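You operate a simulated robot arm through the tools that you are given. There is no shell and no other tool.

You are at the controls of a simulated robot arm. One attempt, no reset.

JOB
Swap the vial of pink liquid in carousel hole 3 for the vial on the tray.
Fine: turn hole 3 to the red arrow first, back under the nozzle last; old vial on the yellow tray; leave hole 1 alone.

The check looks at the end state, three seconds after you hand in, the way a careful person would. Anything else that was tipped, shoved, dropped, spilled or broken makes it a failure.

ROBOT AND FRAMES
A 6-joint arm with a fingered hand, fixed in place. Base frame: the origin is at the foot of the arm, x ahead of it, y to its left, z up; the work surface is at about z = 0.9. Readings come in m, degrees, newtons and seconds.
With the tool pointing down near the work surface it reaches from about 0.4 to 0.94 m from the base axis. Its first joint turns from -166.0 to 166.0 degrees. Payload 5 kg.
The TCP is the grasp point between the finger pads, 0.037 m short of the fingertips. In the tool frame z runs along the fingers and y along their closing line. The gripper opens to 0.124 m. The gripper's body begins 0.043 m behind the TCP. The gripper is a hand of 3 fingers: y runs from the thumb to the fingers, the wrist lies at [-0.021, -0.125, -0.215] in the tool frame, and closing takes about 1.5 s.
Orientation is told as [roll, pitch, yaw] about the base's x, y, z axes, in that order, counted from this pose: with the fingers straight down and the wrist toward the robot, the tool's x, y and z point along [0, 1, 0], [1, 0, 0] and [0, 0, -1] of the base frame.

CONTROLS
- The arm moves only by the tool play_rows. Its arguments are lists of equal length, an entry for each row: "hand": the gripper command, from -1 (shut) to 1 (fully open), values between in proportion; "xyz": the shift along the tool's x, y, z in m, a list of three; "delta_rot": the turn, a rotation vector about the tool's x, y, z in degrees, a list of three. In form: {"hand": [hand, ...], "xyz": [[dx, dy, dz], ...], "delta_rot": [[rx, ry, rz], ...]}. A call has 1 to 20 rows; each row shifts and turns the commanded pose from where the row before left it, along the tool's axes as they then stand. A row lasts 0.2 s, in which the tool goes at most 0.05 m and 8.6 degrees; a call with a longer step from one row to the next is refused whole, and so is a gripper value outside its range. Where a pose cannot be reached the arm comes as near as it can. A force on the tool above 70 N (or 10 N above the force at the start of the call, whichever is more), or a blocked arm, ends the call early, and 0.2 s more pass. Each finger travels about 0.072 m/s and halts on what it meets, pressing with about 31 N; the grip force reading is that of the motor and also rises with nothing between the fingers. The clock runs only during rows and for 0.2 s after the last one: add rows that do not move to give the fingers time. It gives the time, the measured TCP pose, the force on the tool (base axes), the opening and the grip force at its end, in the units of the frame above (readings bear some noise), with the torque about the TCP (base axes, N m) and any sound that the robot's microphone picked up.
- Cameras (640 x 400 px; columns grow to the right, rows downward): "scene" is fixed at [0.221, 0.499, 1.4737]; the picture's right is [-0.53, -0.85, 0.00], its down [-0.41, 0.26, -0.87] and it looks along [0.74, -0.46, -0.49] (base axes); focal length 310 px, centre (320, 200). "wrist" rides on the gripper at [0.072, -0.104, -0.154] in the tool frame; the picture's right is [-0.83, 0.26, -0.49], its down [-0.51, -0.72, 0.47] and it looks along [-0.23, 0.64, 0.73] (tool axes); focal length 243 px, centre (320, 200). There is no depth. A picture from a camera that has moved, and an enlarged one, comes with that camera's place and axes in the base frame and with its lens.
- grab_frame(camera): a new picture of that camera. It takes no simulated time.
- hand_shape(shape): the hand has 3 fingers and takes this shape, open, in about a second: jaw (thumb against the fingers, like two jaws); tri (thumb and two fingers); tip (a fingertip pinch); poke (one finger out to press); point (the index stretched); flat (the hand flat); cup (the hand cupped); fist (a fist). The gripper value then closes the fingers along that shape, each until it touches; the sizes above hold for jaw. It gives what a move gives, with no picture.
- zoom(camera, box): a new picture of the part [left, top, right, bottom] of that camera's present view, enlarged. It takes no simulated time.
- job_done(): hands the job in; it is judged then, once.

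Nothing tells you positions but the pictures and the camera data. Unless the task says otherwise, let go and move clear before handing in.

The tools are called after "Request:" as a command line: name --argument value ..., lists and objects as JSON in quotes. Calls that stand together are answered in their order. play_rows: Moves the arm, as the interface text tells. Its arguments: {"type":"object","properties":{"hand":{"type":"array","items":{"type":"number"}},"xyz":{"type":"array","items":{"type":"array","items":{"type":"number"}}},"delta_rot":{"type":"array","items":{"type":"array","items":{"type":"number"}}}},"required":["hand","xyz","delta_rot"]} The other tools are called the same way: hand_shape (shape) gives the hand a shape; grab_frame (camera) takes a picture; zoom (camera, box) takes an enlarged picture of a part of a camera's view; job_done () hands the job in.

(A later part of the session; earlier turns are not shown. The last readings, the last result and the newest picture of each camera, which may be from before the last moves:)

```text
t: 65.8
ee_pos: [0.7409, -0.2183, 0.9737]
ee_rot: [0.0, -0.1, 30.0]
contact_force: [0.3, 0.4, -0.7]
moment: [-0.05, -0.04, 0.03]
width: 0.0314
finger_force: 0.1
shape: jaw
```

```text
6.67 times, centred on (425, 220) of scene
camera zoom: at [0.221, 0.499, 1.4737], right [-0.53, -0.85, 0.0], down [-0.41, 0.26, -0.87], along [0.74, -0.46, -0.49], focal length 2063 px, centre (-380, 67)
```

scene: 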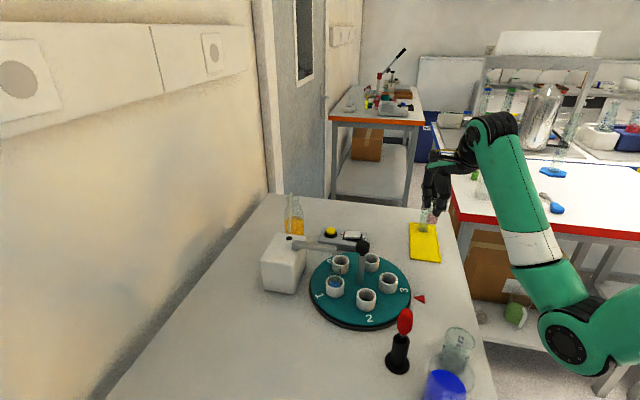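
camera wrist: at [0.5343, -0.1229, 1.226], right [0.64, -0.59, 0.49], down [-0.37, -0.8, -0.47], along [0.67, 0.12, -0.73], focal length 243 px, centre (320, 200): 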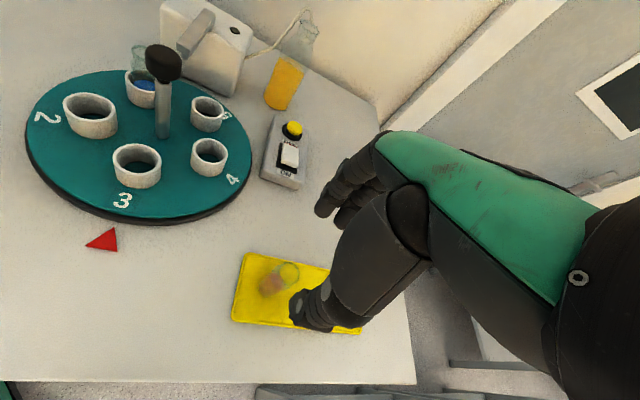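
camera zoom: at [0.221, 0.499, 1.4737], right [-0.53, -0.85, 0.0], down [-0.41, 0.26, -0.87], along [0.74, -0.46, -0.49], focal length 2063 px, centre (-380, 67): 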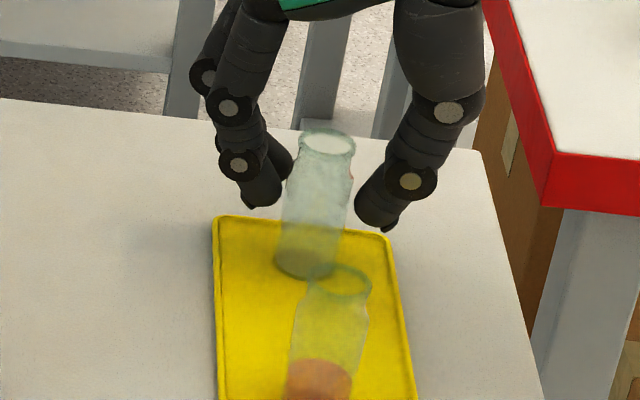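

Request:
play_rows --hand '[-0.53, -0.56, -0.59, -0.62, -0.65, -0.68, -0.7, -0.75, -0.8, -0.8]' --xyz '[[0, 0, 0], [0, 0, 0], [0, 0, 0], [0, 0, 0], [0, 0, 0], [0, 0, 0], [0, 0, 0], [0, 0, 0], [0, 0, 0], [0, 0, 0]]' --delta_rot '[[0, 0, 0], [0, 0, 0], [0, 0, 0], [0, 0, 0], [0, 0, 0], [0, 0, 0], [0, 0, 0], [0, 0, 0], [0, 0, 0], [0, 0, 0]]'

Request:
zoom --camera "wrist" --box '[240, 150, 380, 290]'

Request:
zoom --camera "scene" --box '[400, 190, 450, 250]'

```text
t: 68.0
ee_pos: [0.7415, -0.219, 0.9751]
ee_rot: [0.0, -0.1, 30.0]
contact_force: [-1.2, 0.7, -0.1]
moment: [-0.03, 0.05, -0.03]
width: 0.0193
finger_force: 31.5
shape: jaw
```

```text
2.86 times, centred on (310, 220) of wrist
camera zoom: at [0.6147, -0.2079, 1.1279], right [0.64, -0.59, 0.49], down [-0.37, -0.8, -0.47], along [0.67, 0.12, -0.73], focal length 693 px, centre (349, 143)
```

zoom: 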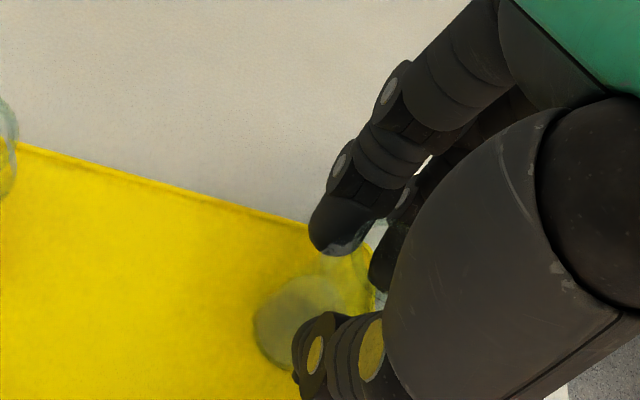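

```text
6.67 times, centred on (425, 220) of scene
camera zoom: at [0.221, 0.499, 1.4737], right [-0.53, -0.85, 0.0], down [-0.41, 0.26, -0.87], along [0.74, -0.46, -0.49], focal length 2063 px, centre (-380, 67)
```

zoom: 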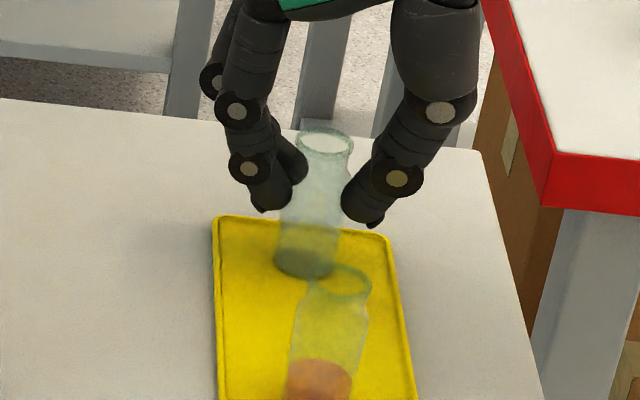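

The new vial is gripped and upright. I'll lift it slowly straight up.

Request:
play_rows --hand '[-0.8, -0.8, -0.8, -0.8, -0.8, -0.8, -0.8, -0.8, -0.8]' --xyz '[[0, 0, -0.004], [0, 0, -0.006], [0, 0, -0.01], [0, 0, -0.015], [0, 0, -0.02], [0, 0, -0.02], [0, 0, -0.02], [0, 0, -0.015], [0, 0, 0]]' --delta_rot '[[0, 0, 0], [0, 0, 0], [0, 0, 0], [0, 0, 0], [0, 0, 0], [0, 0, 0], [0, 0, 0], [0, 0, 0], [0, 0, 0]]'

Request:
zoom --camera "wrist" --box '[220, 150, 380, 310]'

Request:
zoom --camera "scene" --box '[400, 140, 460, 250]'

```text
t: 70.0
ee_pos: [0.7416, -0.2186, 1.0827]
ee_rot: [0.0, 0.0, 30.0]
contact_force: [0.5, -0.2, -0.2]
moment: [0.01, 0.0, 0.0]
width: 0.0193
finger_force: 31.1
shape: jaw
```

```text
2.50 times, centred on (300, 230) of wrist
camera zoom: at [0.6149, -0.2075, 1.2375], right [0.64, -0.59, 0.49], down [-0.37, -0.8, -0.47], along [0.67, 0.12, -0.73], focal length 606 px, centre (370, 125)
```

zoom: 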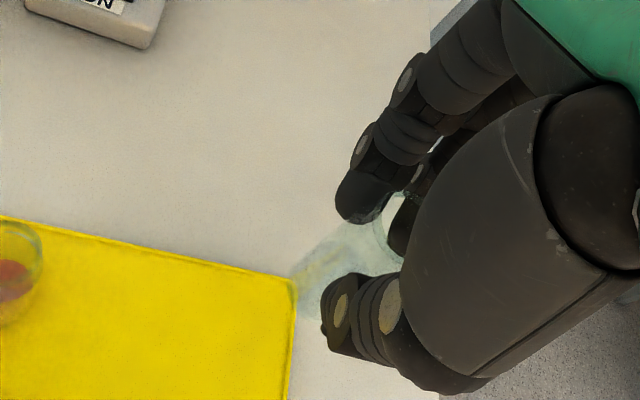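

```text
3.64 times, centred on (430, 195) of scene
camera zoom: at [0.221, 0.499, 1.4737], right [-0.53, -0.85, 0.0], down [-0.41, 0.26, -0.87], along [0.74, -0.46, -0.49], focal length 1126 px, centre (-80, 218)
```

zoom: 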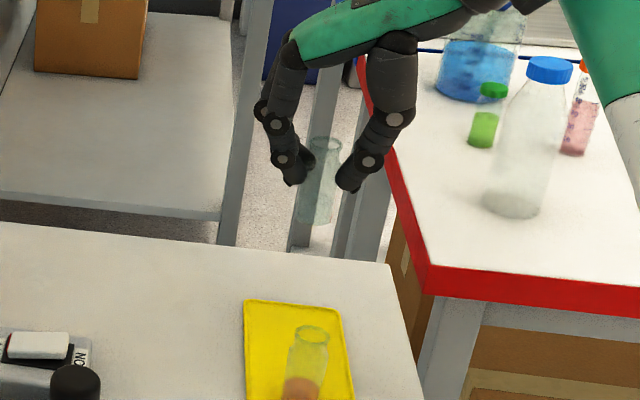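

The vial hangs vertical. I'll rotate the hand back to yaw -30° here and then carry the vial toward hole 3 at the arrow.

Request:
play_rows --hand '[-0.8, -0.8, -0.8, -0.8, -0.8, -0.8, -0.8, -0.8, -0.8, -0.8, -0.8]' --xyz '[[0, 0, -0.005], [0, 0, -0.005], [0, 0, 0], [0, 0, 0], [0, 0, 0], [0, 0, 0], [0, 0, 0], [0, 0, 0], [0, 0, 0], [0, 0, 0], [0, 0, 0]]' --delta_rot '[[0, 0, 4], [0, 0, 6], [0, 0, 7], [0, 0, 7], [0, 0, 7], [0, 0, 7], [0, 0, 7], [0, 0, 7], [0, 0, 5], [0, 0, 3], [0, 0, 0]]'

Request:
play_rows --hand '[-0.8, -0.8, -0.8, -0.8, -0.8, -0.8, -0.8, -0.8, -0.8, -0.8, -0.8, -0.8, -0.8, -0.8, -0.8, -0.8, -0.8]' --xyz '[[0.005, -0.0075, 0], [0.01, -0.015, 0], [0.0125, -0.0186, 0], [0.0125, -0.0186, 0], [0.0125, -0.0186, 0], [0.0125, -0.0186, 0], [0.0125, -0.0186, 0], [0.0125, -0.0186, 0], [0.0125, -0.0186, 0], [0.0125, -0.0186, 0], [0.0125, -0.0186, 0], [0.0125, -0.0186, 0], [0.0125, -0.0186, 0], [0.0105, -0.016, 0], [0.0075, -0.011, 0], [0.0065, -0.01, 0], [0, 0, 0]]' --delta_rot '[[0, 0, 0], [0, 0, 0], [0, 0, 0], [0, 0, 0], [0, 0, 0], [0, 0, 0], [0, 0, 0], [0, 0, 0], [0, 0, 0], [0, 0, 0], [0, 0, 0], [0, 0, 0], [0, 0, 0], [0, 0, 0], [0, 0, 0], [0, 0, 0], [0, 0, 0]]'

Request:
grab_frame --camera "wrist"

Request:
grab_frame --camera "scene"

```text
t: 72.4
ee_pos: [0.7401, -0.2184, 1.0936]
ee_rot: [-0.1, 0.1, -30.0]
contact_force: [0.4, -0.1, -0.6]
moment: [0.03, 0.02, 0.0]
width: 0.0193
finger_force: 30.9
shape: jaw
```

```text
t: 76.0
ee_pos: [0.6023, 0.0669, 1.0941]
ee_rot: [-0.1, 0.1, -30.1]
contact_force: [-1.0, -0.3, 0.0]
moment: [-0.02, -0.03, -0.02]
width: 0.0192
finger_force: 31.2
shape: jaw
```

```text
taken
camera wrist: at [0.5475, 0.1816, 1.2486], right [-0.19, -0.85, 0.49], down [-0.88, -0.08, -0.47], along [0.44, -0.52, -0.73], focal length 243 px, centre (320, 200)
```

wrist: 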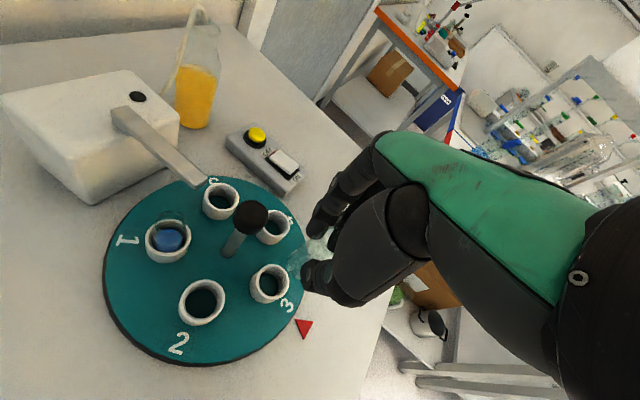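

```text
taken
```

scene: 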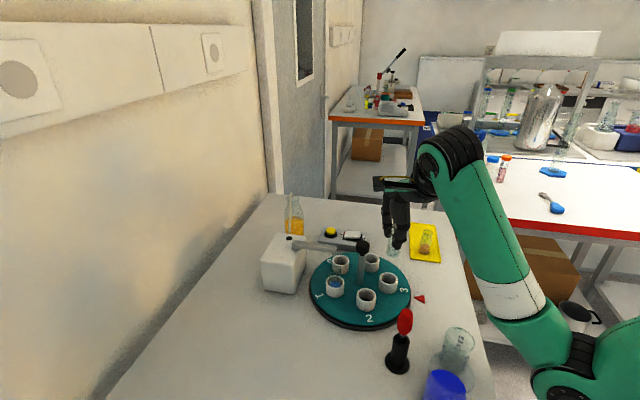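

I'm over hole 3 with the new vial. I'll lower until its bottom is just above the cup rim and check alignment in both cameras.

Request:
play_rows --hand '[-0.8, -0.8, -0.8, -0.8, -0.8, -0.8]' --xyz '[[0, 0, 0.015], [0, 0, 0.018], [0, 0, 0.015], [0, 0, 0.01], [0, 0, 0.006], [0, 0, 0]]' --delta_rot '[[0, 0, 0], [0, 0, 0], [0, 0, 0], [0, 0, 0], [0, 0, 0], [0, 0, 0]]'

Request:
zoom --camera "wrist" --box '[250, 190, 370, 310]'

Request:
zoom --camera "scene" --box '[365, 230, 425, 300]'

```text
t: 77.4
ee_pos: [0.6017, 0.0663, 1.0297]
ee_rot: [0.0, 0.1, -30.0]
contact_force: [0.3, 0.5, 0.3]
moment: [0.05, -0.03, -0.03]
width: 0.0192
finger_force: 30.8
shape: jaw
```

```text
3.33 times, centred on (310, 250) of wrist
camera zoom: at [0.5472, 0.1818, 1.1831], right [-0.19, -0.85, 0.49], down [-0.88, -0.08, -0.47], along [0.44, -0.52, -0.73], focal length 809 px, centre (353, 33)
```

zoom: 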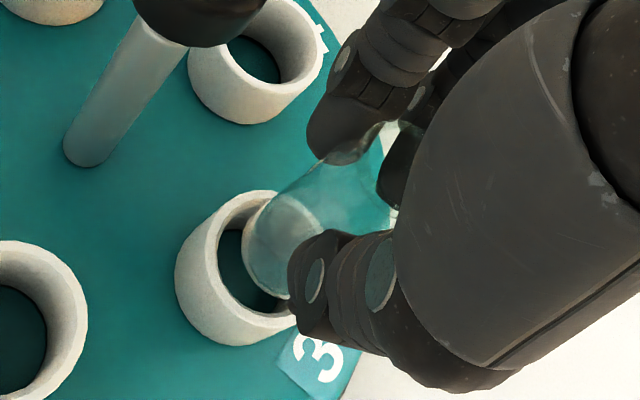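

```text
5.71 times, centred on (395, 265) of scene
camera zoom: at [0.221, 0.499, 1.4737], right [-0.53, -0.85, 0.0], down [-0.41, 0.26, -0.87], along [0.74, -0.46, -0.49], focal length 1769 px, centre (-109, -171)
```

zoom: 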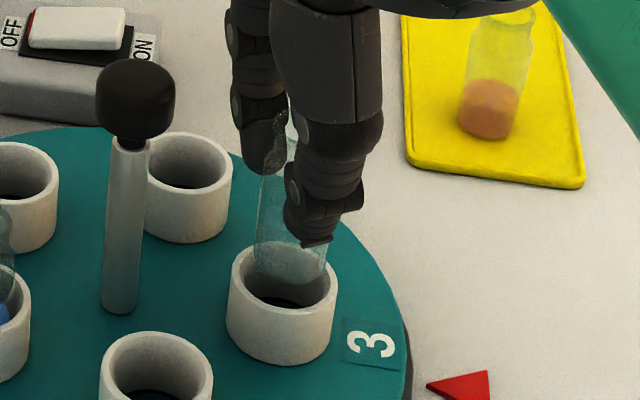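

The vial bottom sits just above the cup with a small offset, about 2 mm along the tool's x axis. I'll correct that and look closer before inserting.

Request:
play_rows --hand '[-0.8, -0.8, -0.8]' --xyz '[[0.002, 0, 0.002], [0, 0, 0], [0, 0, 0]]' --delta_rot '[[0, 0, 0], [0, 0, 0], [0, 0, 0]]'

Request:
zoom --camera "wrist" --box '[265, 215, 345, 285]'

Request:
zoom --camera "scene" --box '[375, 255, 410, 290]'

```text
t: 78.2
ee_pos: [0.6012, 0.0683, 1.0273]
ee_rot: [0.0, -0.1, -30.0]
contact_force: [-0.3, -0.7, 0.0]
moment: [-0.04, -0.02, 0.01]
width: 0.0191
finger_force: 31.5
shape: jaw
```

```text
5.71 times, centred on (305, 250) of wrist
camera zoom: at [0.5481, 0.1835, 1.1817], right [-0.19, -0.85, 0.49], down [-0.88, -0.08, -0.47], along [0.44, -0.52, -0.73], focal length 1386 px, centre (406, -86)
```

zoom: 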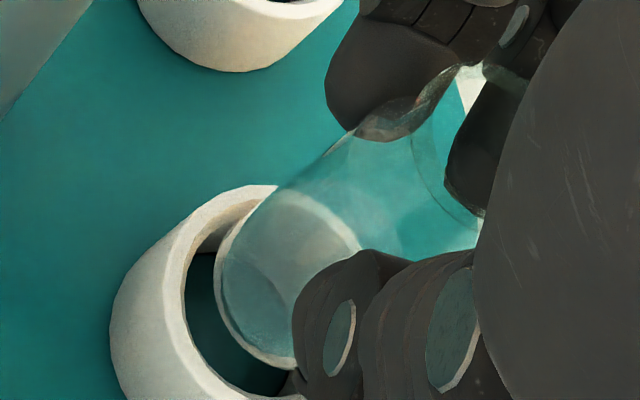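

```text
11.43 times, centred on (392, 272) of scene
camera zoom: at [0.221, 0.499, 1.4737], right [-0.53, -0.85, 0.0], down [-0.41, 0.26, -0.87], along [0.74, -0.46, -0.49], focal length 3537 px, centre (-509, -629)
```

zoom: 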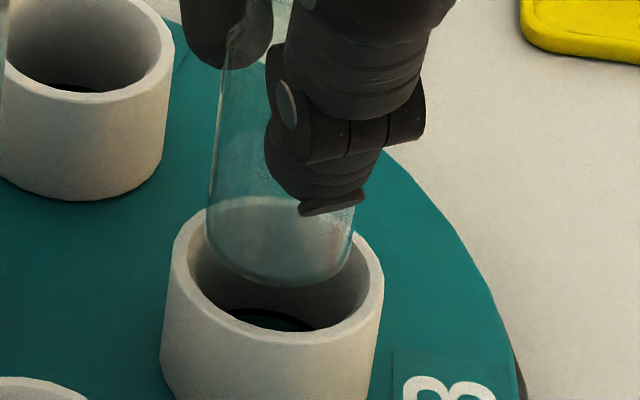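

Both views show the vial inside the cup's inner diameter, roughly ±3 mm of clearance. I'll insert slowly in small steps.

Request:
play_rows --hand '[-0.8, -0.8, -0.8, -0.8, -0.8, -0.8]' --xyz '[[0, 0, 0.003], [0, 0, 0.003], [0, 0, 0.003], [0, 0, 0.003], [0, 0, 0], [0, 0, 0]]' --delta_rot '[[0, 0, 0], [0, 0, 0], [0, 0, 0], [0, 0, 0], [0, 0, 0], [0, 0, 0]]'

Request:
zoom --camera "wrist" --box '[250, 190, 370, 310]'

Request:
zoom --camera "scene" --box '[375, 255, 410, 290]'

```text
t: 79.6
ee_pos: [0.6012, 0.0678, 1.0174]
ee_rot: [0.0, 0.1, -30.1]
contact_force: [0.4, -0.4, -1.1]
moment: [0.03, 0.02, -0.02]
width: 0.0193
finger_force: 30.9
shape: jaw
```

```text
3.33 times, centred on (310, 250) of wrist
camera zoom: at [0.548, 0.1836, 1.1703], right [-0.19, -0.85, 0.49], down [-0.88, -0.08, -0.47], along [0.44, -0.52, -0.73], focal length 809 px, centre (353, 33)
```

zoom: 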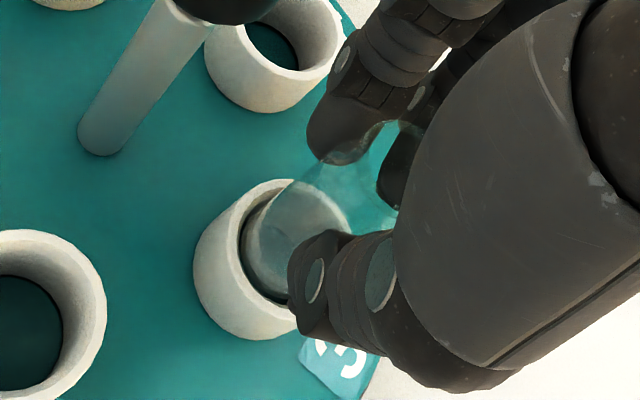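

```text
11.43 times, centred on (392, 272) of scene
camera zoom: at [0.221, 0.499, 1.4737], right [-0.53, -0.85, 0.0], down [-0.41, 0.26, -0.87], along [0.74, -0.46, -0.49], focal length 3537 px, centre (-509, -629)
```

zoom: 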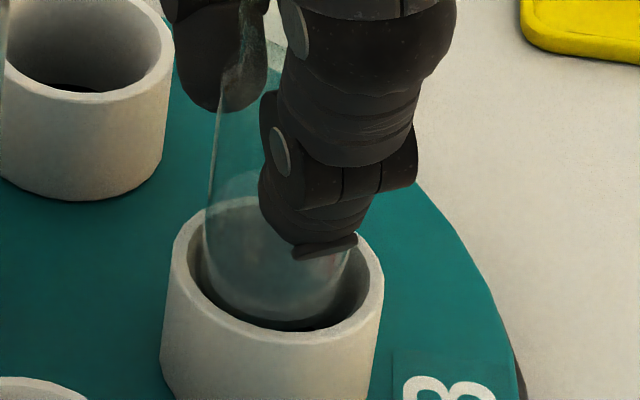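

The vial is entering the cup without touching. I'll continue down.

Request:
play_rows --hand '[-0.8, -0.8, -0.8, -0.8, -0.8, -0.8, -0.8]' --xyz '[[0, 0, 0.003], [0, 0, 0.003], [0, 0, 0.003], [0, 0, 0.003], [0, 0, 0.003], [0, 0, 0.003], [0, 0, 0]]' --delta_rot '[[0, 0, 0], [0, 0, 0], [0, 0, 0], [0, 0, 0], [0, 0, 0], [0, 0, 0], [0, 0, 0]]'

Request:
zoom --camera "scene" --box '[375, 255, 410, 290]'

```text
t: 81.2
ee_pos: [0.6024, 0.0685, 0.9979]
ee_rot: [0.0, 0.1, -30.0]
contact_force: [0.1, 0.0, -0.5]
moment: [0.02, -0.02, -0.01]
width: 0.0194
finger_force: 31.5
shape: jaw
```

```text
11.43 times, centred on (392, 272) of scene
camera zoom: at [0.221, 0.499, 1.4737], right [-0.53, -0.85, 0.0], down [-0.41, 0.26, -0.87], along [0.74, -0.46, -0.49], focal length 3537 px, centre (-509, -629)
```

zoom: 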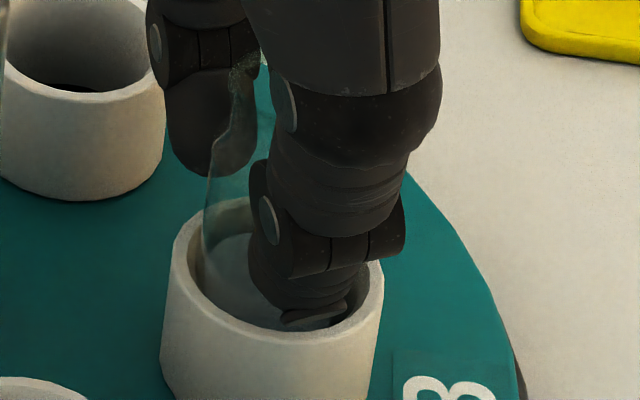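

Request:
play_rows --hand '[-0.8, -0.8, -0.8, -0.8, -0.8]' --xyz '[[0, 0, 0.001], [0, 0, 0.001], [0, 0, 0.001], [0, 0, 0], [0, 0, 0]]' --delta_rot '[[0, 0, 0], [0, 0, 0], [0, 0, 0], [0, 0, 0], [0, 0, 0]]'

```text
t: 82.4
ee_pos: [0.6025, 0.068, 0.9946]
ee_rot: [0.0, 0.0, -30.0]
contact_force: [1.1, -0.2, 0.0]
moment: [-0.01, 0.01, -0.01]
width: 0.0188
finger_force: 31.1
shape: jaw
```

Request:
play_rows --hand '[-0.8, -0.8, -0.8, -0.8]' --xyz '[[0, 0, 0.001], [0, 0, 0.001], [0, 0, 0], [0, 0, 0]]' --delta_rot '[[0, 0, 0], [0, 0, 0], [0, 0, 0], [0, 0, 0]]'

```text
t: 83.4
ee_pos: [0.6016, 0.0683, 0.9929]
ee_rot: [-0.1, 0.1, -30.1]
contact_force: [0.1, -0.4, 0.7]
moment: [0.07, -0.01, 0.02]
width: 0.0192
finger_force: 30.9
shape: jaw
```

Request:
play_rows --hand '[-0.8, -0.8, -0.8, -0.8]' --xyz '[[0, 0, 0.001], [0, 0, 0.0005], [0, 0, 0], [0, 0, 0]]' --delta_rot '[[0, 0, 0], [0, 0, 0], [0, 0, 0], [0, 0, 0]]'

Request:
zoom --camera "scene" --box '[365, 245, 415, 295]'

Request:
zoom --camera "wrist" --box '[250, 170, 370, 290]'

```text
t: 84.4
ee_pos: [0.6018, 0.0681, 0.9927]
ee_rot: [0.0, 0.0, -30.0]
contact_force: [0.5, 0.5, -1.1]
moment: [0.01, 0.01, -0.02]
width: 0.0192
finger_force: 31.2
shape: jaw
```

```text
8.00 times, centred on (390, 270) of scene
camera zoom: at [0.221, 0.499, 1.4737], right [-0.53, -0.85, 0.0], down [-0.41, 0.26, -0.87], along [0.74, -0.46, -0.49], focal length 2476 px, centre (-240, -360)
```

zoom: 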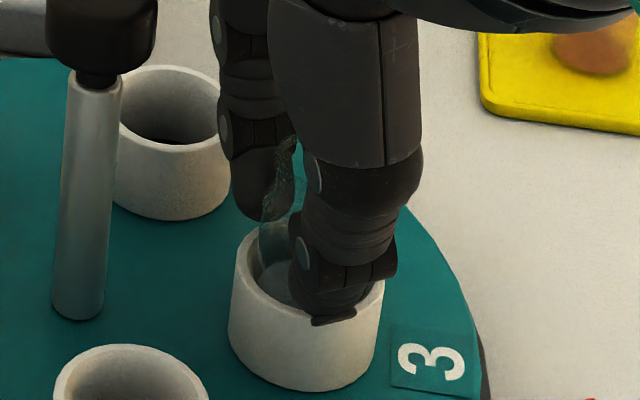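

```text
3.33 times, centred on (310, 230) of wrist
camera zoom: at [0.5481, 0.1833, 1.1454], right [-0.19, -0.85, 0.49], down [-0.88, -0.08, -0.47], along [0.44, -0.52, -0.73], focal length 809 px, centre (353, 100)
```

zoom: 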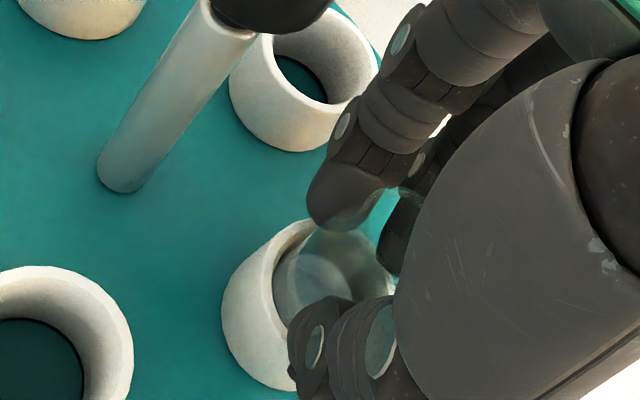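

Still no bottom contact; by my estimate it should come near TCP z = 0.991. I'll continue in 1 mm steps.

Request:
play_rows --hand '[-0.8, -0.8, -0.8, -0.8]' --xyz '[[0, 0, 0.001], [0, 0, 0.001], [0, 0, 0], [0, 0, 0]]' --delta_rot '[[0, 0, 0], [0, 0, 0], [0, 0, 0], [0, 0, 0]]'

```text
t: 85.4
ee_pos: [0.6013, 0.0686, 0.9883]
ee_rot: [-0.1, 0.0, -30.1]
contact_force: [0.3, -0.4, 1.4]
moment: [-0.02, -0.01, 0.01]
width: 0.0195
finger_force: 30.9
shape: jaw
```

Request:
play_rows --hand '[-0.8, -0.8, -0.8, -0.8]' --xyz '[[0, 0, 0.0005], [0, 0, 0], [0, 0, 0], [0, 0, 0]]' --delta_rot '[[0, 0, 0], [0, 0, 0], [0, 0, 0], [0, 0, 0]]'

Request:
zoom --camera "scene" --box '[375, 255, 410, 290]'

Request:
zoom --camera "wrist" --box '[280, 190, 350, 260]'

```text
t: 86.4
ee_pos: [0.6012, 0.0674, 0.9896]
ee_rot: [0.0, 0.0, -30.1]
contact_force: [0.1, 0.6, 5.2]
moment: [0.0, -0.06, 0.02]
width: 0.0193
finger_force: 30.8
shape: jaw
```

```text
11.43 times, centred on (392, 272) of scene
camera zoom: at [0.221, 0.499, 1.4737], right [-0.53, -0.85, 0.0], down [-0.41, 0.26, -0.87], along [0.74, -0.46, -0.49], focal length 3537 px, centre (-509, -629)
```

zoom: 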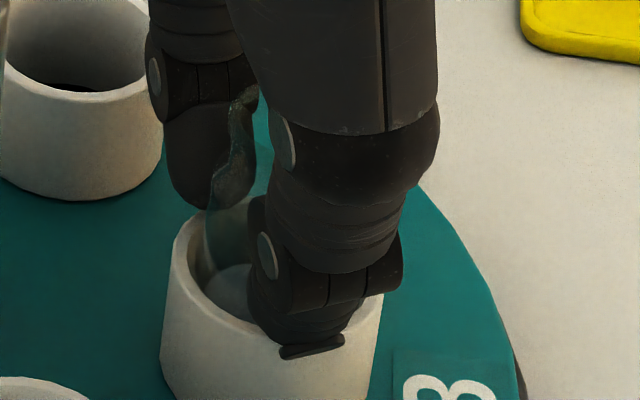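

```text
5.71 times, centred on (315, 225) of wrist
camera zoom: at [0.5476, 0.1832, 1.1435], right [-0.19, -0.85, 0.49], down [-0.88, -0.08, -0.47], along [0.44, -0.52, -0.73], focal length 1386 px, centre (349, 57)
```

zoom: 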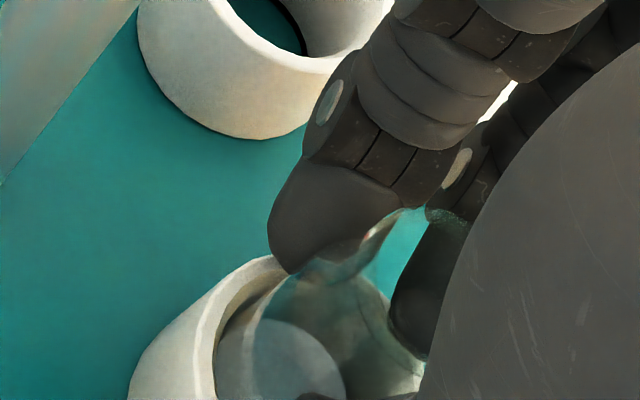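

There's now 5 N upward at the expected seating height, so the vial is seated in hole 3. I'll open the fingers slowly.

Request:
play_rows --hand '[-0.7, -0.6, -0.5, -0.4, -0.3, -0.2, -0.1, -0.1, -0.1]' --xyz '[[0, 0, -0.0005], [0, 0, -0.0005], [0, 0, -0.001], [0, 0, 0], [0, 0, 0], [0, 0, 0], [0, 0, 0], [0, 0, 0], [0, 0, 0]]' --delta_rot '[[0, 0, 0], [0, 0, 0], [0, 0, 0], [0, 0, 0], [0, 0, 0], [0, 0, 0], [0, 0, 0], [0, 0, 0], [0, 0, 0]]'

Request:
zoom --camera "scene" --box '[365, 245, 415, 295]'

Request:
zoom --camera "wrist" --box '[250, 150, 370, 270]'

```text
t: 88.4
ee_pos: [0.6024, 0.0679, 0.9923]
ee_rot: [0.0, 0.0, -30.0]
contact_force: [0.7, 0.4, 0.0]
moment: [-0.03, 0.01, 0.03]
width: 0.0554
finger_force: 0.0
shape: jaw
```

```text
8.00 times, centred on (390, 270) of scene
camera zoom: at [0.221, 0.499, 1.4737], right [-0.53, -0.85, 0.0], down [-0.41, 0.26, -0.87], along [0.74, -0.46, -0.49], focal length 2476 px, centre (-240, -360)
```

zoom: 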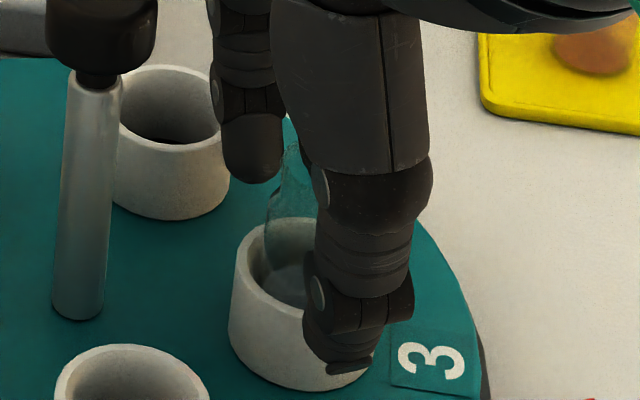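

```text
3.33 times, centred on (310, 210) of wrist
camera zoom: at [0.5481, 0.1833, 1.1453], right [-0.19, -0.85, 0.49], down [-0.88, -0.08, -0.47], along [0.44, -0.52, -0.73], focal length 809 px, centre (353, 167)
```

zoom: 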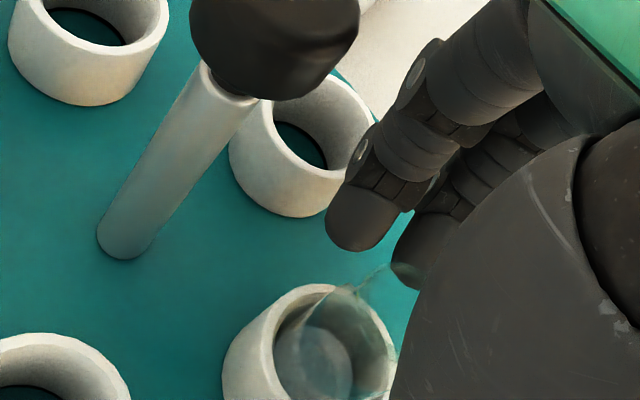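

The vial stands free in the cup. I'll lift straight up to clear it, then look over the whole carousel.

Request:
play_rows --hand '[-0.1, -0.1, -0.1, -0.1, -0.1, -0.1, -0.1, -0.1]' --xyz '[[0, 0, -0.008], [0, 0, -0.015], [0, 0, -0.02], [0, 0, -0.02], [0, 0, -0.02], [0, 0, -0.02], [0, 0, -0.005], [0, 0, 0]]' --delta_rot '[[0, 0, 0], [0, 0, 0], [0, 0, 0], [0, 0, 0], [0, 0, 0], [0, 0, 0], [0, 0, 0], [0, 0, 0]]'

Request:
zoom --camera "scene" --box '[290, 190, 450, 340]'

Request:
zoom --camera "wrist" --box '[90, 150, 350, 380]'

```text
t: 90.2
ee_pos: [0.6024, 0.0696, 1.0995]
ee_rot: [0.1, 0.0, -30.0]
contact_force: [-0.3, -0.1, 0.5]
moment: [0.04, 0.0, -0.02]
width: 0.0551
finger_force: 0.0
shape: jaw
```

```text
2.67 times, centred on (370, 265) of scene
camera zoom: at [0.221, 0.499, 1.4737], right [-0.53, -0.85, 0.0], down [-0.41, 0.26, -0.87], along [0.74, -0.46, -0.49], focal length 825 px, centre (187, 27)
```

zoom: 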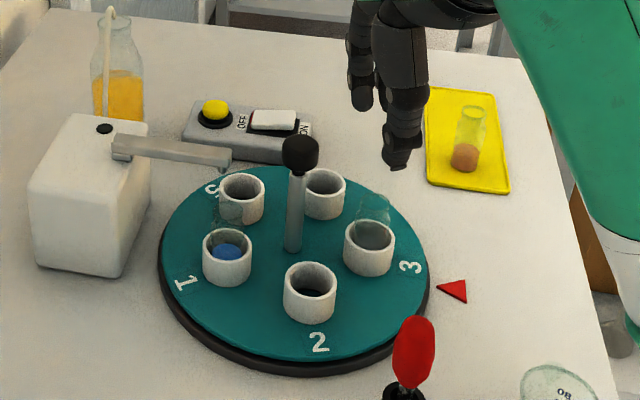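

```text
1.74 times, centred on (220, 265) of wrist
camera zoom: at [0.548, 0.1841, 1.2533], right [-0.19, -0.85, 0.49], down [-0.88, -0.08, -0.47], along [0.44, -0.52, -0.73], focal length 422 px, centre (494, 87)
```

zoom: 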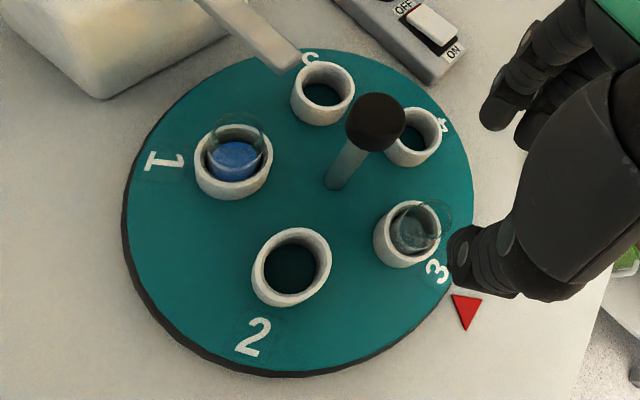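

The new vial sits in hole 3, the old one stands on the tray, and hole 1 is undisturbed. Next I'll move over the knob at yaw -30° and turn the carousel counter-clockwise by the same 180°.

Request:
play_rows --hand '[-0.19, -0.19, -0.19, -0.19, -0.19, -0.19]' --xyz '[[0.015, 0.0047, 0], [0.0205, 0.0064, 0], [0.0205, 0.0064, 0], [0.0055, 0.0017, 0], [0, 0, 0], [0, 0, 0]]' --delta_rot '[[0, 0, 0], [0, 0, 0], [0, 0, 0], [0, 0, 0], [0, 0, 0], [0, 0, 0]]'

Request:
zoom --camera "wrist" --box '[210, 190, 370, 350]'

```text
t: 91.6
ee_pos: [0.6489, 0.1124, 1.1001]
ee_rot: [-0.1, -0.1, -30.0]
contact_force: [-0.3, -1.4, 0.6]
moment: [-0.01, -0.04, -0.01]
width: 0.0507
finger_force: 0.1
shape: jaw
```

```text
2.50 times, centred on (290, 270) of wrist
camera zoom: at [0.5948, 0.2276, 1.2534], right [-0.19, -0.85, 0.49], down [-0.88, -0.08, -0.47], along [0.44, -0.52, -0.73], focal length 606 px, centre (395, 25)
```

zoom: 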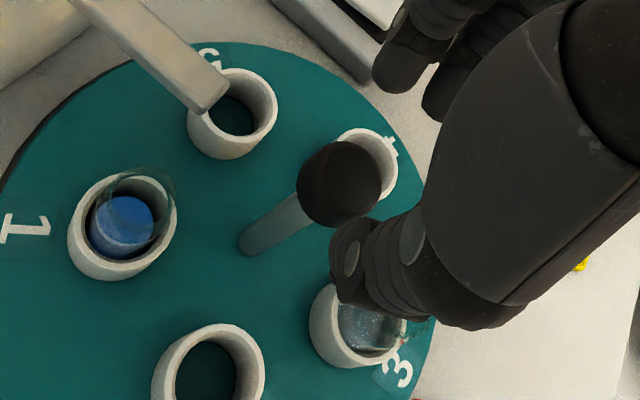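

I'll descend around the knob and grip it.

Request:
play_rows --hand '[-0.19, -0.19, -0.19, -0.19, -0.19, -0.6, -1, -1, -1, -1]' --xyz '[[0.001, 0, 0.015], [0, 0, 0.015], [0, 0, 0.012], [0, 0, 0.0095], [0, 0, 0], [0, 0, 0], [0, 0, 0], [0, 0, 0], [0, 0, 0], [0, 0, 0]]' --delta_rot '[[0, 0, 0], [0, 0, 0], [0, 0, 0], [0, 0, 0], [0, 0, 0], [0, 0, 0], [0, 0, 0], [0, 0, 0], [0, 0, 0], [0, 0, 0]]'

Request:
zoom --camera "scene" --box '[290, 190, 430, 340]'

```text
t: 93.8
ee_pos: [0.6496, 0.1126, 1.0478]
ee_rot: [0.0, 0.0, -30.0]
contact_force: [-1.8, -0.1, -3.0]
moment: [-0.01, 0.01, 0.0]
width: 0.0219
finger_force: 30.9
shape: jaw
```

```text
2.67 times, centred on (360, 265) of scene
camera zoom: at [0.221, 0.499, 1.4737], right [-0.53, -0.85, 0.0], down [-0.41, 0.26, -0.87], along [0.74, -0.46, -0.49], focal length 825 px, centre (213, 27)
```

zoom: 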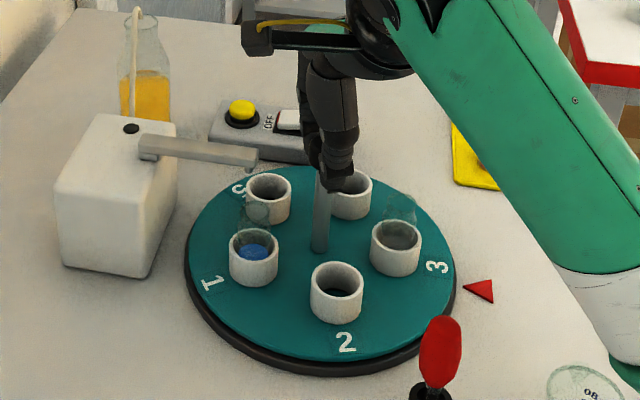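

The knob is gripped. I'll turn it counter-clockwise by 85°.

Request:
play_rows --hand '[-1, -1, -1, -1, -1, -1, -1, -1, -1, -1, -1, -1, -1, -1, -1]' --xyz '[[0, 0, 0], [0, 0, 0], [0, 0, 0], [0, 0, 0], [0, 0, 0], [0, 0, 0], [0, 0, 0], [0, 0, 0], [0, 0, 0], [0, 0, 0], [0, 0, 0], [0, 0, 0], [0, 0, 0], [0, 0, 0], [0, 0, 0]]' --delta_rot '[[0, 0, -3], [0, 0, -5], [0, 0, -7], [0, 0, -7], [0, 0, -7], [0, 0, -7], [0, 0, -7], [0, 0, -7], [0, 0, -7], [0, 0, -7], [0, 0, -7], [0, 0, -6], [0, 0, -5], [0, 0, -3], [0, 0, 0]]'

Request:
zoom --camera "scene" --box '[290, 190, 430, 340]'

```text
t: 97.0
ee_pos: [0.6501, 0.1123, 1.0466]
ee_rot: [0.0, 0.0, 55.0]
contact_force: [12.0, -8.1, 1.7]
moment: [-0.12, -0.35, 0.01]
width: 0.0217
finger_force: 30.4
shape: jaw
```

```text
2.67 times, centred on (360, 265) of scene
camera zoom: at [0.221, 0.499, 1.4737], right [-0.53, -0.85, 0.0], down [-0.41, 0.26, -0.87], along [0.74, -0.46, -0.49], focal length 825 px, centre (213, 27)
```

zoom: 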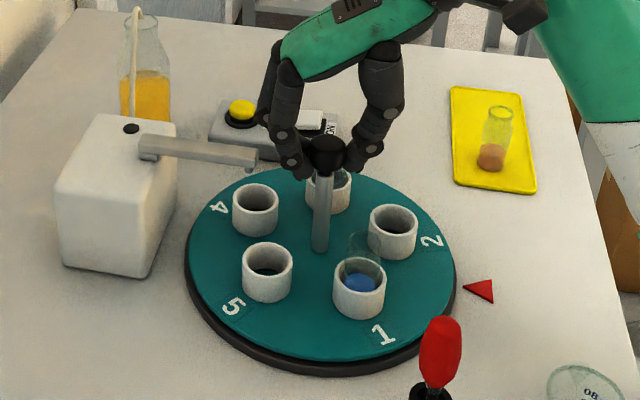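

The carousel is following well. I'll release, lift, rotate back to -30° and re-grip for the second counter-clockwise stroke.

Request:
play_rows --hand '[-0.6, -0.19, -0.19, -0.19, -0.19, -0.19, -0.19, -0.19]' --xyz '[[0, 0, 0], [0, 0, 0], [0, 0, 0], [0, 0, 0], [0, 0, -0.012], [0, 0, -0.014], [0, 0, -0.012], [0, 0, 0]]' --delta_rot '[[0, 0, 0], [0, 0, 0], [0, 0, 0], [0, 0, 0], [0, 0, 0], [0, 0, 0], [0, 0, 0], [0, 0, 0]]'

Request:
play_rows --hand '[-0.19, -0.19, -0.19, -0.19, -0.19, -0.19, -0.19, -0.19, -0.19, -0.19, -0.19, -0.19]' --xyz '[[0, 0, 0], [0, 0, 0], [0, 0, 0], [0, 0, 0], [0, 0, 0], [0, 0, 0], [0, 0, 0], [0, 0, 0], [0, 0, 0], [0, 0, 0], [0, 0, 0], [0, 0, 0]]' --delta_rot '[[0, 0, 8.5], [0, 0, 8.5], [0, 0, 8.5], [0, 0, 8.5], [0, 0, 8.5], [0, 0, 8.5], [0, 0, 8.5], [0, 0, 8.5], [0, 0, 8.5], [0, 0, 8.5], [0, 0, 0], [0, 0, 0]]'

Request:
zoom --camera "scene" --box '[290, 190, 430, 340]'

Request:
grab_frame --camera "wrist"

```text
t: 98.8
ee_pos: [0.6501, 0.1142, 1.086]
ee_rot: [0.0, 0.1, 55.1]
contact_force: [-0.5, 0.3, -0.2]
moment: [-0.03, 0.0, 0.0]
width: 0.0498
finger_force: 0.1
shape: jaw
```

```text
t: 101.4
ee_pos: [0.65, 0.1119, 1.0845]
ee_rot: [0.0, 0.0, -30.0]
contact_force: [-0.1, 0.2, 0.0]
moment: [-0.01, -0.02, -0.01]
width: 0.0498
finger_force: 0.0
shape: jaw
```

```text
2.67 times, centred on (360, 265) of scene
camera zoom: at [0.221, 0.499, 1.4737], right [-0.53, -0.85, 0.0], down [-0.41, 0.26, -0.87], along [0.74, -0.46, -0.49], focal length 825 px, centre (213, 27)
```

zoom: 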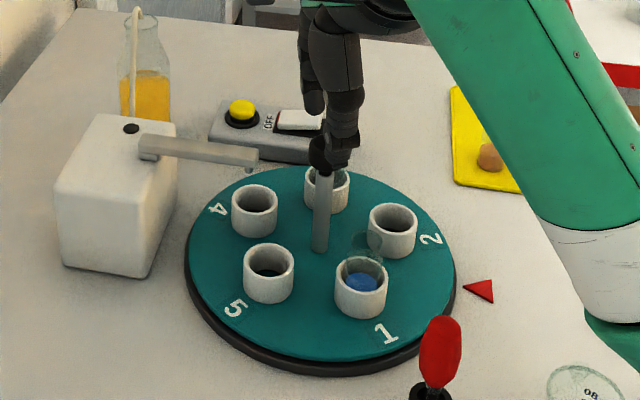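

```text
taken
camera wrist: at [0.5958, 0.2276, 1.2392], right [-0.19, -0.85, 0.49], down [-0.88, -0.08, -0.47], along [0.44, -0.52, -0.73], focal length 243 px, centre (320, 200)
```

wrist: 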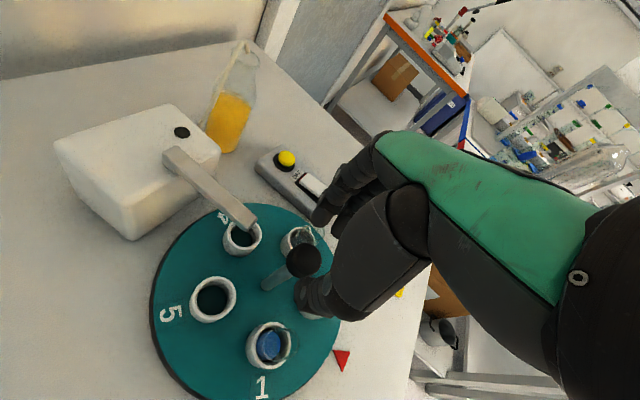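

I'll descend, grip and turn another 85° counter-clockwise.

Request:
play_rows --hand '[-0.19, -0.19, -0.19, -0.19, -0.6, -1, -1, -1, -1]' --xyz '[[0, 0, 0.012], [0.0005, 0, 0.014], [0, 0, 0.01], [0, 0, 0], [0, 0, 0], [0, 0, 0], [0, 0, 0], [0, 0, 0], [0, 0, 0]]' --delta_rot '[[0, 0, 0], [0, 0, 0], [0, 0, 0], [0, 0, 0], [0, 0, 0], [0, 0, 0], [0, 0, 0], [0, 0, 0], [0, 0, 0]]'

Request:
play_rows --hand '[-1, -1, -1, -1, -1, -1, -1, -1, -1, -1, -1, -1, -1, -1, -1]' --xyz '[[0, 0, 0], [0, 0, 0], [0, 0, 0], [0, 0, 0], [0, 0, 0], [0, 0, 0], [0, 0, 0], [0, 0, 0], [0, 0, 0], [0, 0, 0], [0, 0, 0], [0, 0, 0], [0, 0, 0], [0, 0, 0], [0, 0, 0]]' --delta_rot '[[0, 0, -3], [0, 0, -5], [0, 0, -7], [0, 0, -7], [0, 0, -7], [0, 0, -7], [0, 0, -7], [0, 0, -7], [0, 0, -7], [0, 0, -7], [0, 0, -7], [0, 0, -6], [0, 0, -5], [0, 0, -3], [0, 0, 0]]'

Request:
zoom --camera "scene" --box '[290, 190, 430, 340]'

Request:
grab_frame --camera "wrist"

```text
t: 103.4
ee_pos: [0.65, 0.1137, 1.0504]
ee_rot: [0.0, 0.0, -29.9]
contact_force: [-1.1, 0.0, -3.1]
moment: [0.04, -0.01, -0.03]
width: 0.0223
finger_force: 30.6
shape: jaw
```

```text
t: 106.6
ee_pos: [0.6501, 0.1137, 1.0496]
ee_rot: [0.0, 0.0, 55.0]
contact_force: [-1.0, -6.8, 4.2]
moment: [-0.18, 0.04, 0.03]
width: 0.0224
finger_force: 31.1
shape: jaw
```

```text
2.67 times, centred on (360, 265) of scene
camera zoom: at [0.221, 0.499, 1.4737], right [-0.53, -0.85, 0.0], down [-0.41, 0.26, -0.87], along [0.74, -0.46, -0.49], focal length 825 px, centre (213, 27)
```

zoom: 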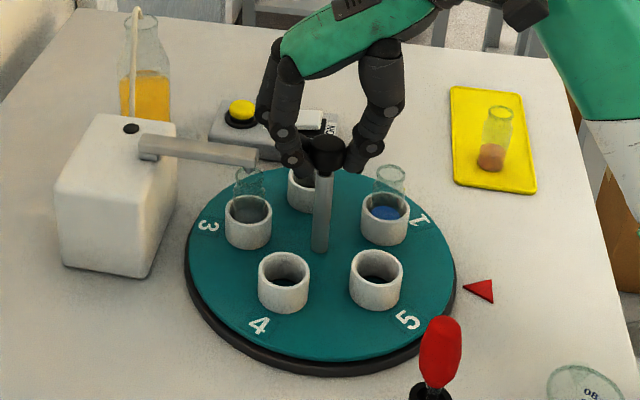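

```text
taken
camera wrist: at [0.5309, 0.0692, 1.2036], right [0.83, -0.26, 0.49], down [0.0, -0.88, -0.47], along [0.56, 0.39, -0.73], focal length 243 px, centre (320, 200)
```

wrist: 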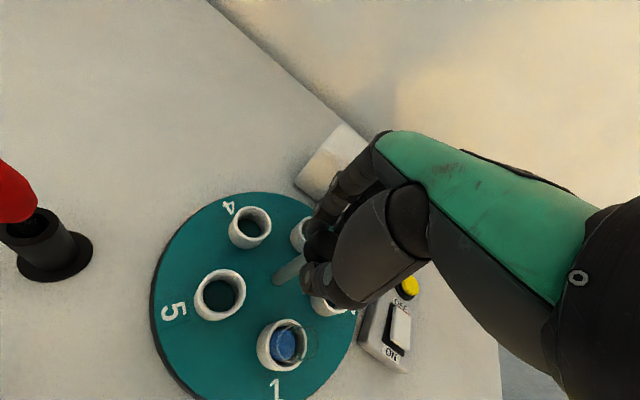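

After the second stroke, hole 3 looks nearly back under the nozzle. I'll take the same zooms as at the start to compare the exact angle.

Request:
zoom --camera "scene" --box '[300, 220, 420, 300]'

Request:
zoom --camera "scene" --box '[310, 235, 350, 285]'

Request:
zoom --camera "scene" --box '[250, 180, 470, 340]'

Request:
zoom --camera "scene" --box '[365, 240, 430, 310]'

```text
5.00 times, centred on (360, 260) of scene
camera zoom: at [0.221, 0.499, 1.4737], right [-0.53, -0.85, 0.0], down [-0.41, 0.26, -0.87], along [0.74, -0.46, -0.49], focal length 1548 px, centre (120, -100)
```

zoom: 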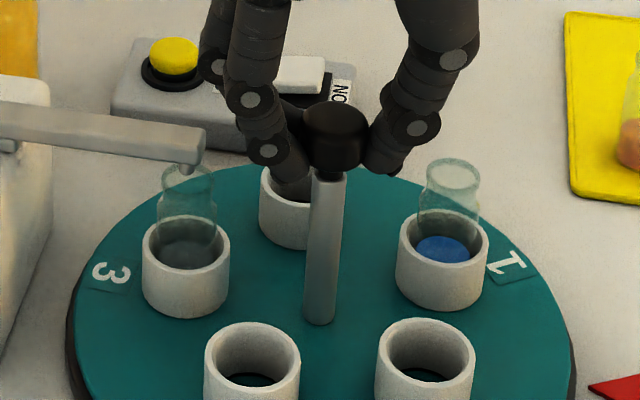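

```text
8.00 times, centred on (330, 260) of scene
camera zoom: at [0.221, 0.499, 1.4737], right [-0.53, -0.85, 0.0], down [-0.41, 0.26, -0.87], along [0.74, -0.46, -0.49], focal length 2476 px, centre (240, -280)
```

zoom: 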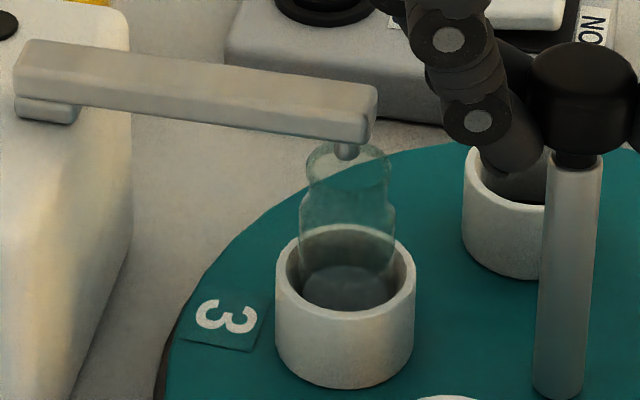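

```text
2.50 times, centred on (360, 260) of scene
camera zoom: at [0.221, 0.499, 1.4737], right [-0.53, -0.85, 0.0], down [-0.41, 0.26, -0.87], along [0.74, -0.46, -0.49], focal length 774 px, centre (220, 50)
```

zoom: 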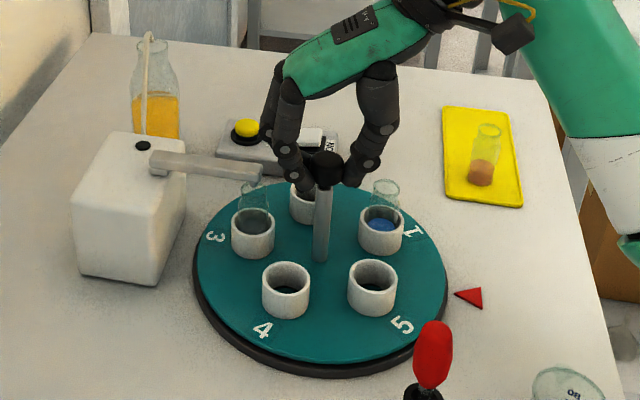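

```text
5.71 times, centred on (398, 275) of scene
camera zoom: at [0.221, 0.499, 1.4737], right [-0.53, -0.85, 0.0], down [-0.41, 0.26, -0.87], along [0.74, -0.46, -0.49], focal length 1769 px, centre (-123, -229)
```

zoom: 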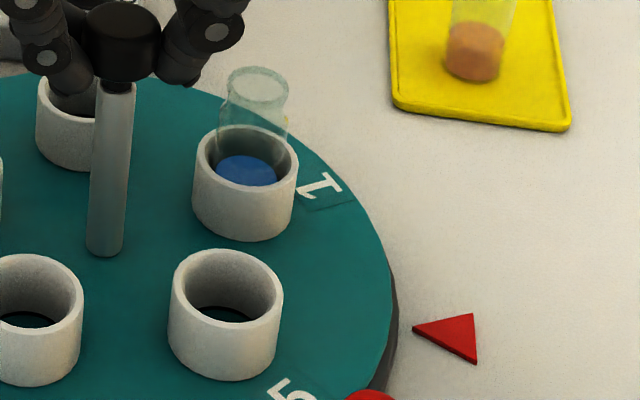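

Comparing with the start, the carousel is still about 3.5–4° short counter-clockwise. I'll turn 3.7° more while gripped, then release and re-check.

Request:
play_rows --hand '[-1, -1, -1, -1]' --xyz '[[0, 0, 0], [0, 0, 0], [0, 0, 0], [0, 0, 0]]' --delta_rot '[[0, 0, -1.8], [0, 0, -1.9], [0, 0, 0], [0, 0, 0]]'

Request:
zoom --camera "scene" --box '[310, 235, 350, 285]'

Request:
zoom --camera "scene" --box '[365, 240, 430, 310]'

```text
t: 107.6
ee_pos: [0.6498, 0.1125, 1.0502]
ee_rot: [0.0, 0.0, 58.8]
contact_force: [0.2, -5.2, 5.2]
moment: [-0.15, 0.03, -0.06]
width: 0.0224
finger_force: 30.9
shape: jaw
```

```text
8.00 times, centred on (330, 260) of scene
camera zoom: at [0.221, 0.499, 1.4737], right [-0.53, -0.85, 0.0], down [-0.41, 0.26, -0.87], along [0.74, -0.46, -0.49], focal length 2476 px, centre (240, -280)
```

zoom: 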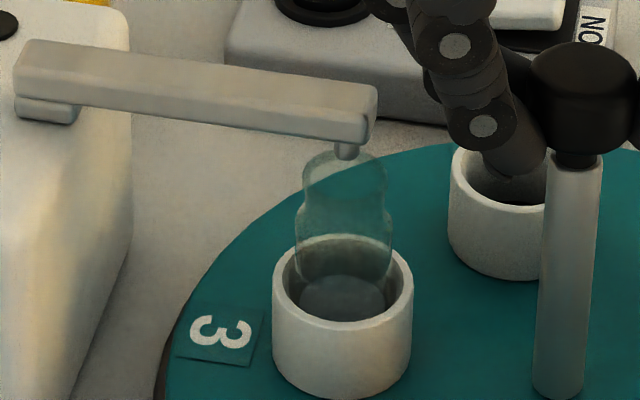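

```text
5.71 times, centred on (398, 275) of scene
camera zoom: at [0.221, 0.499, 1.4737], right [-0.53, -0.85, 0.0], down [-0.41, 0.26, -0.87], along [0.74, -0.46, -0.49], focal length 1769 px, centre (-123, -229)
```

zoom: 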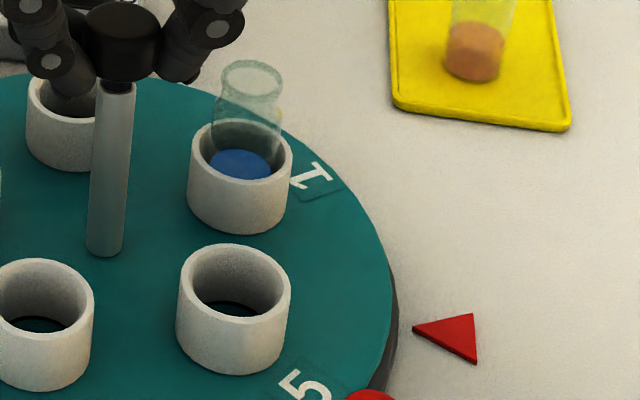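

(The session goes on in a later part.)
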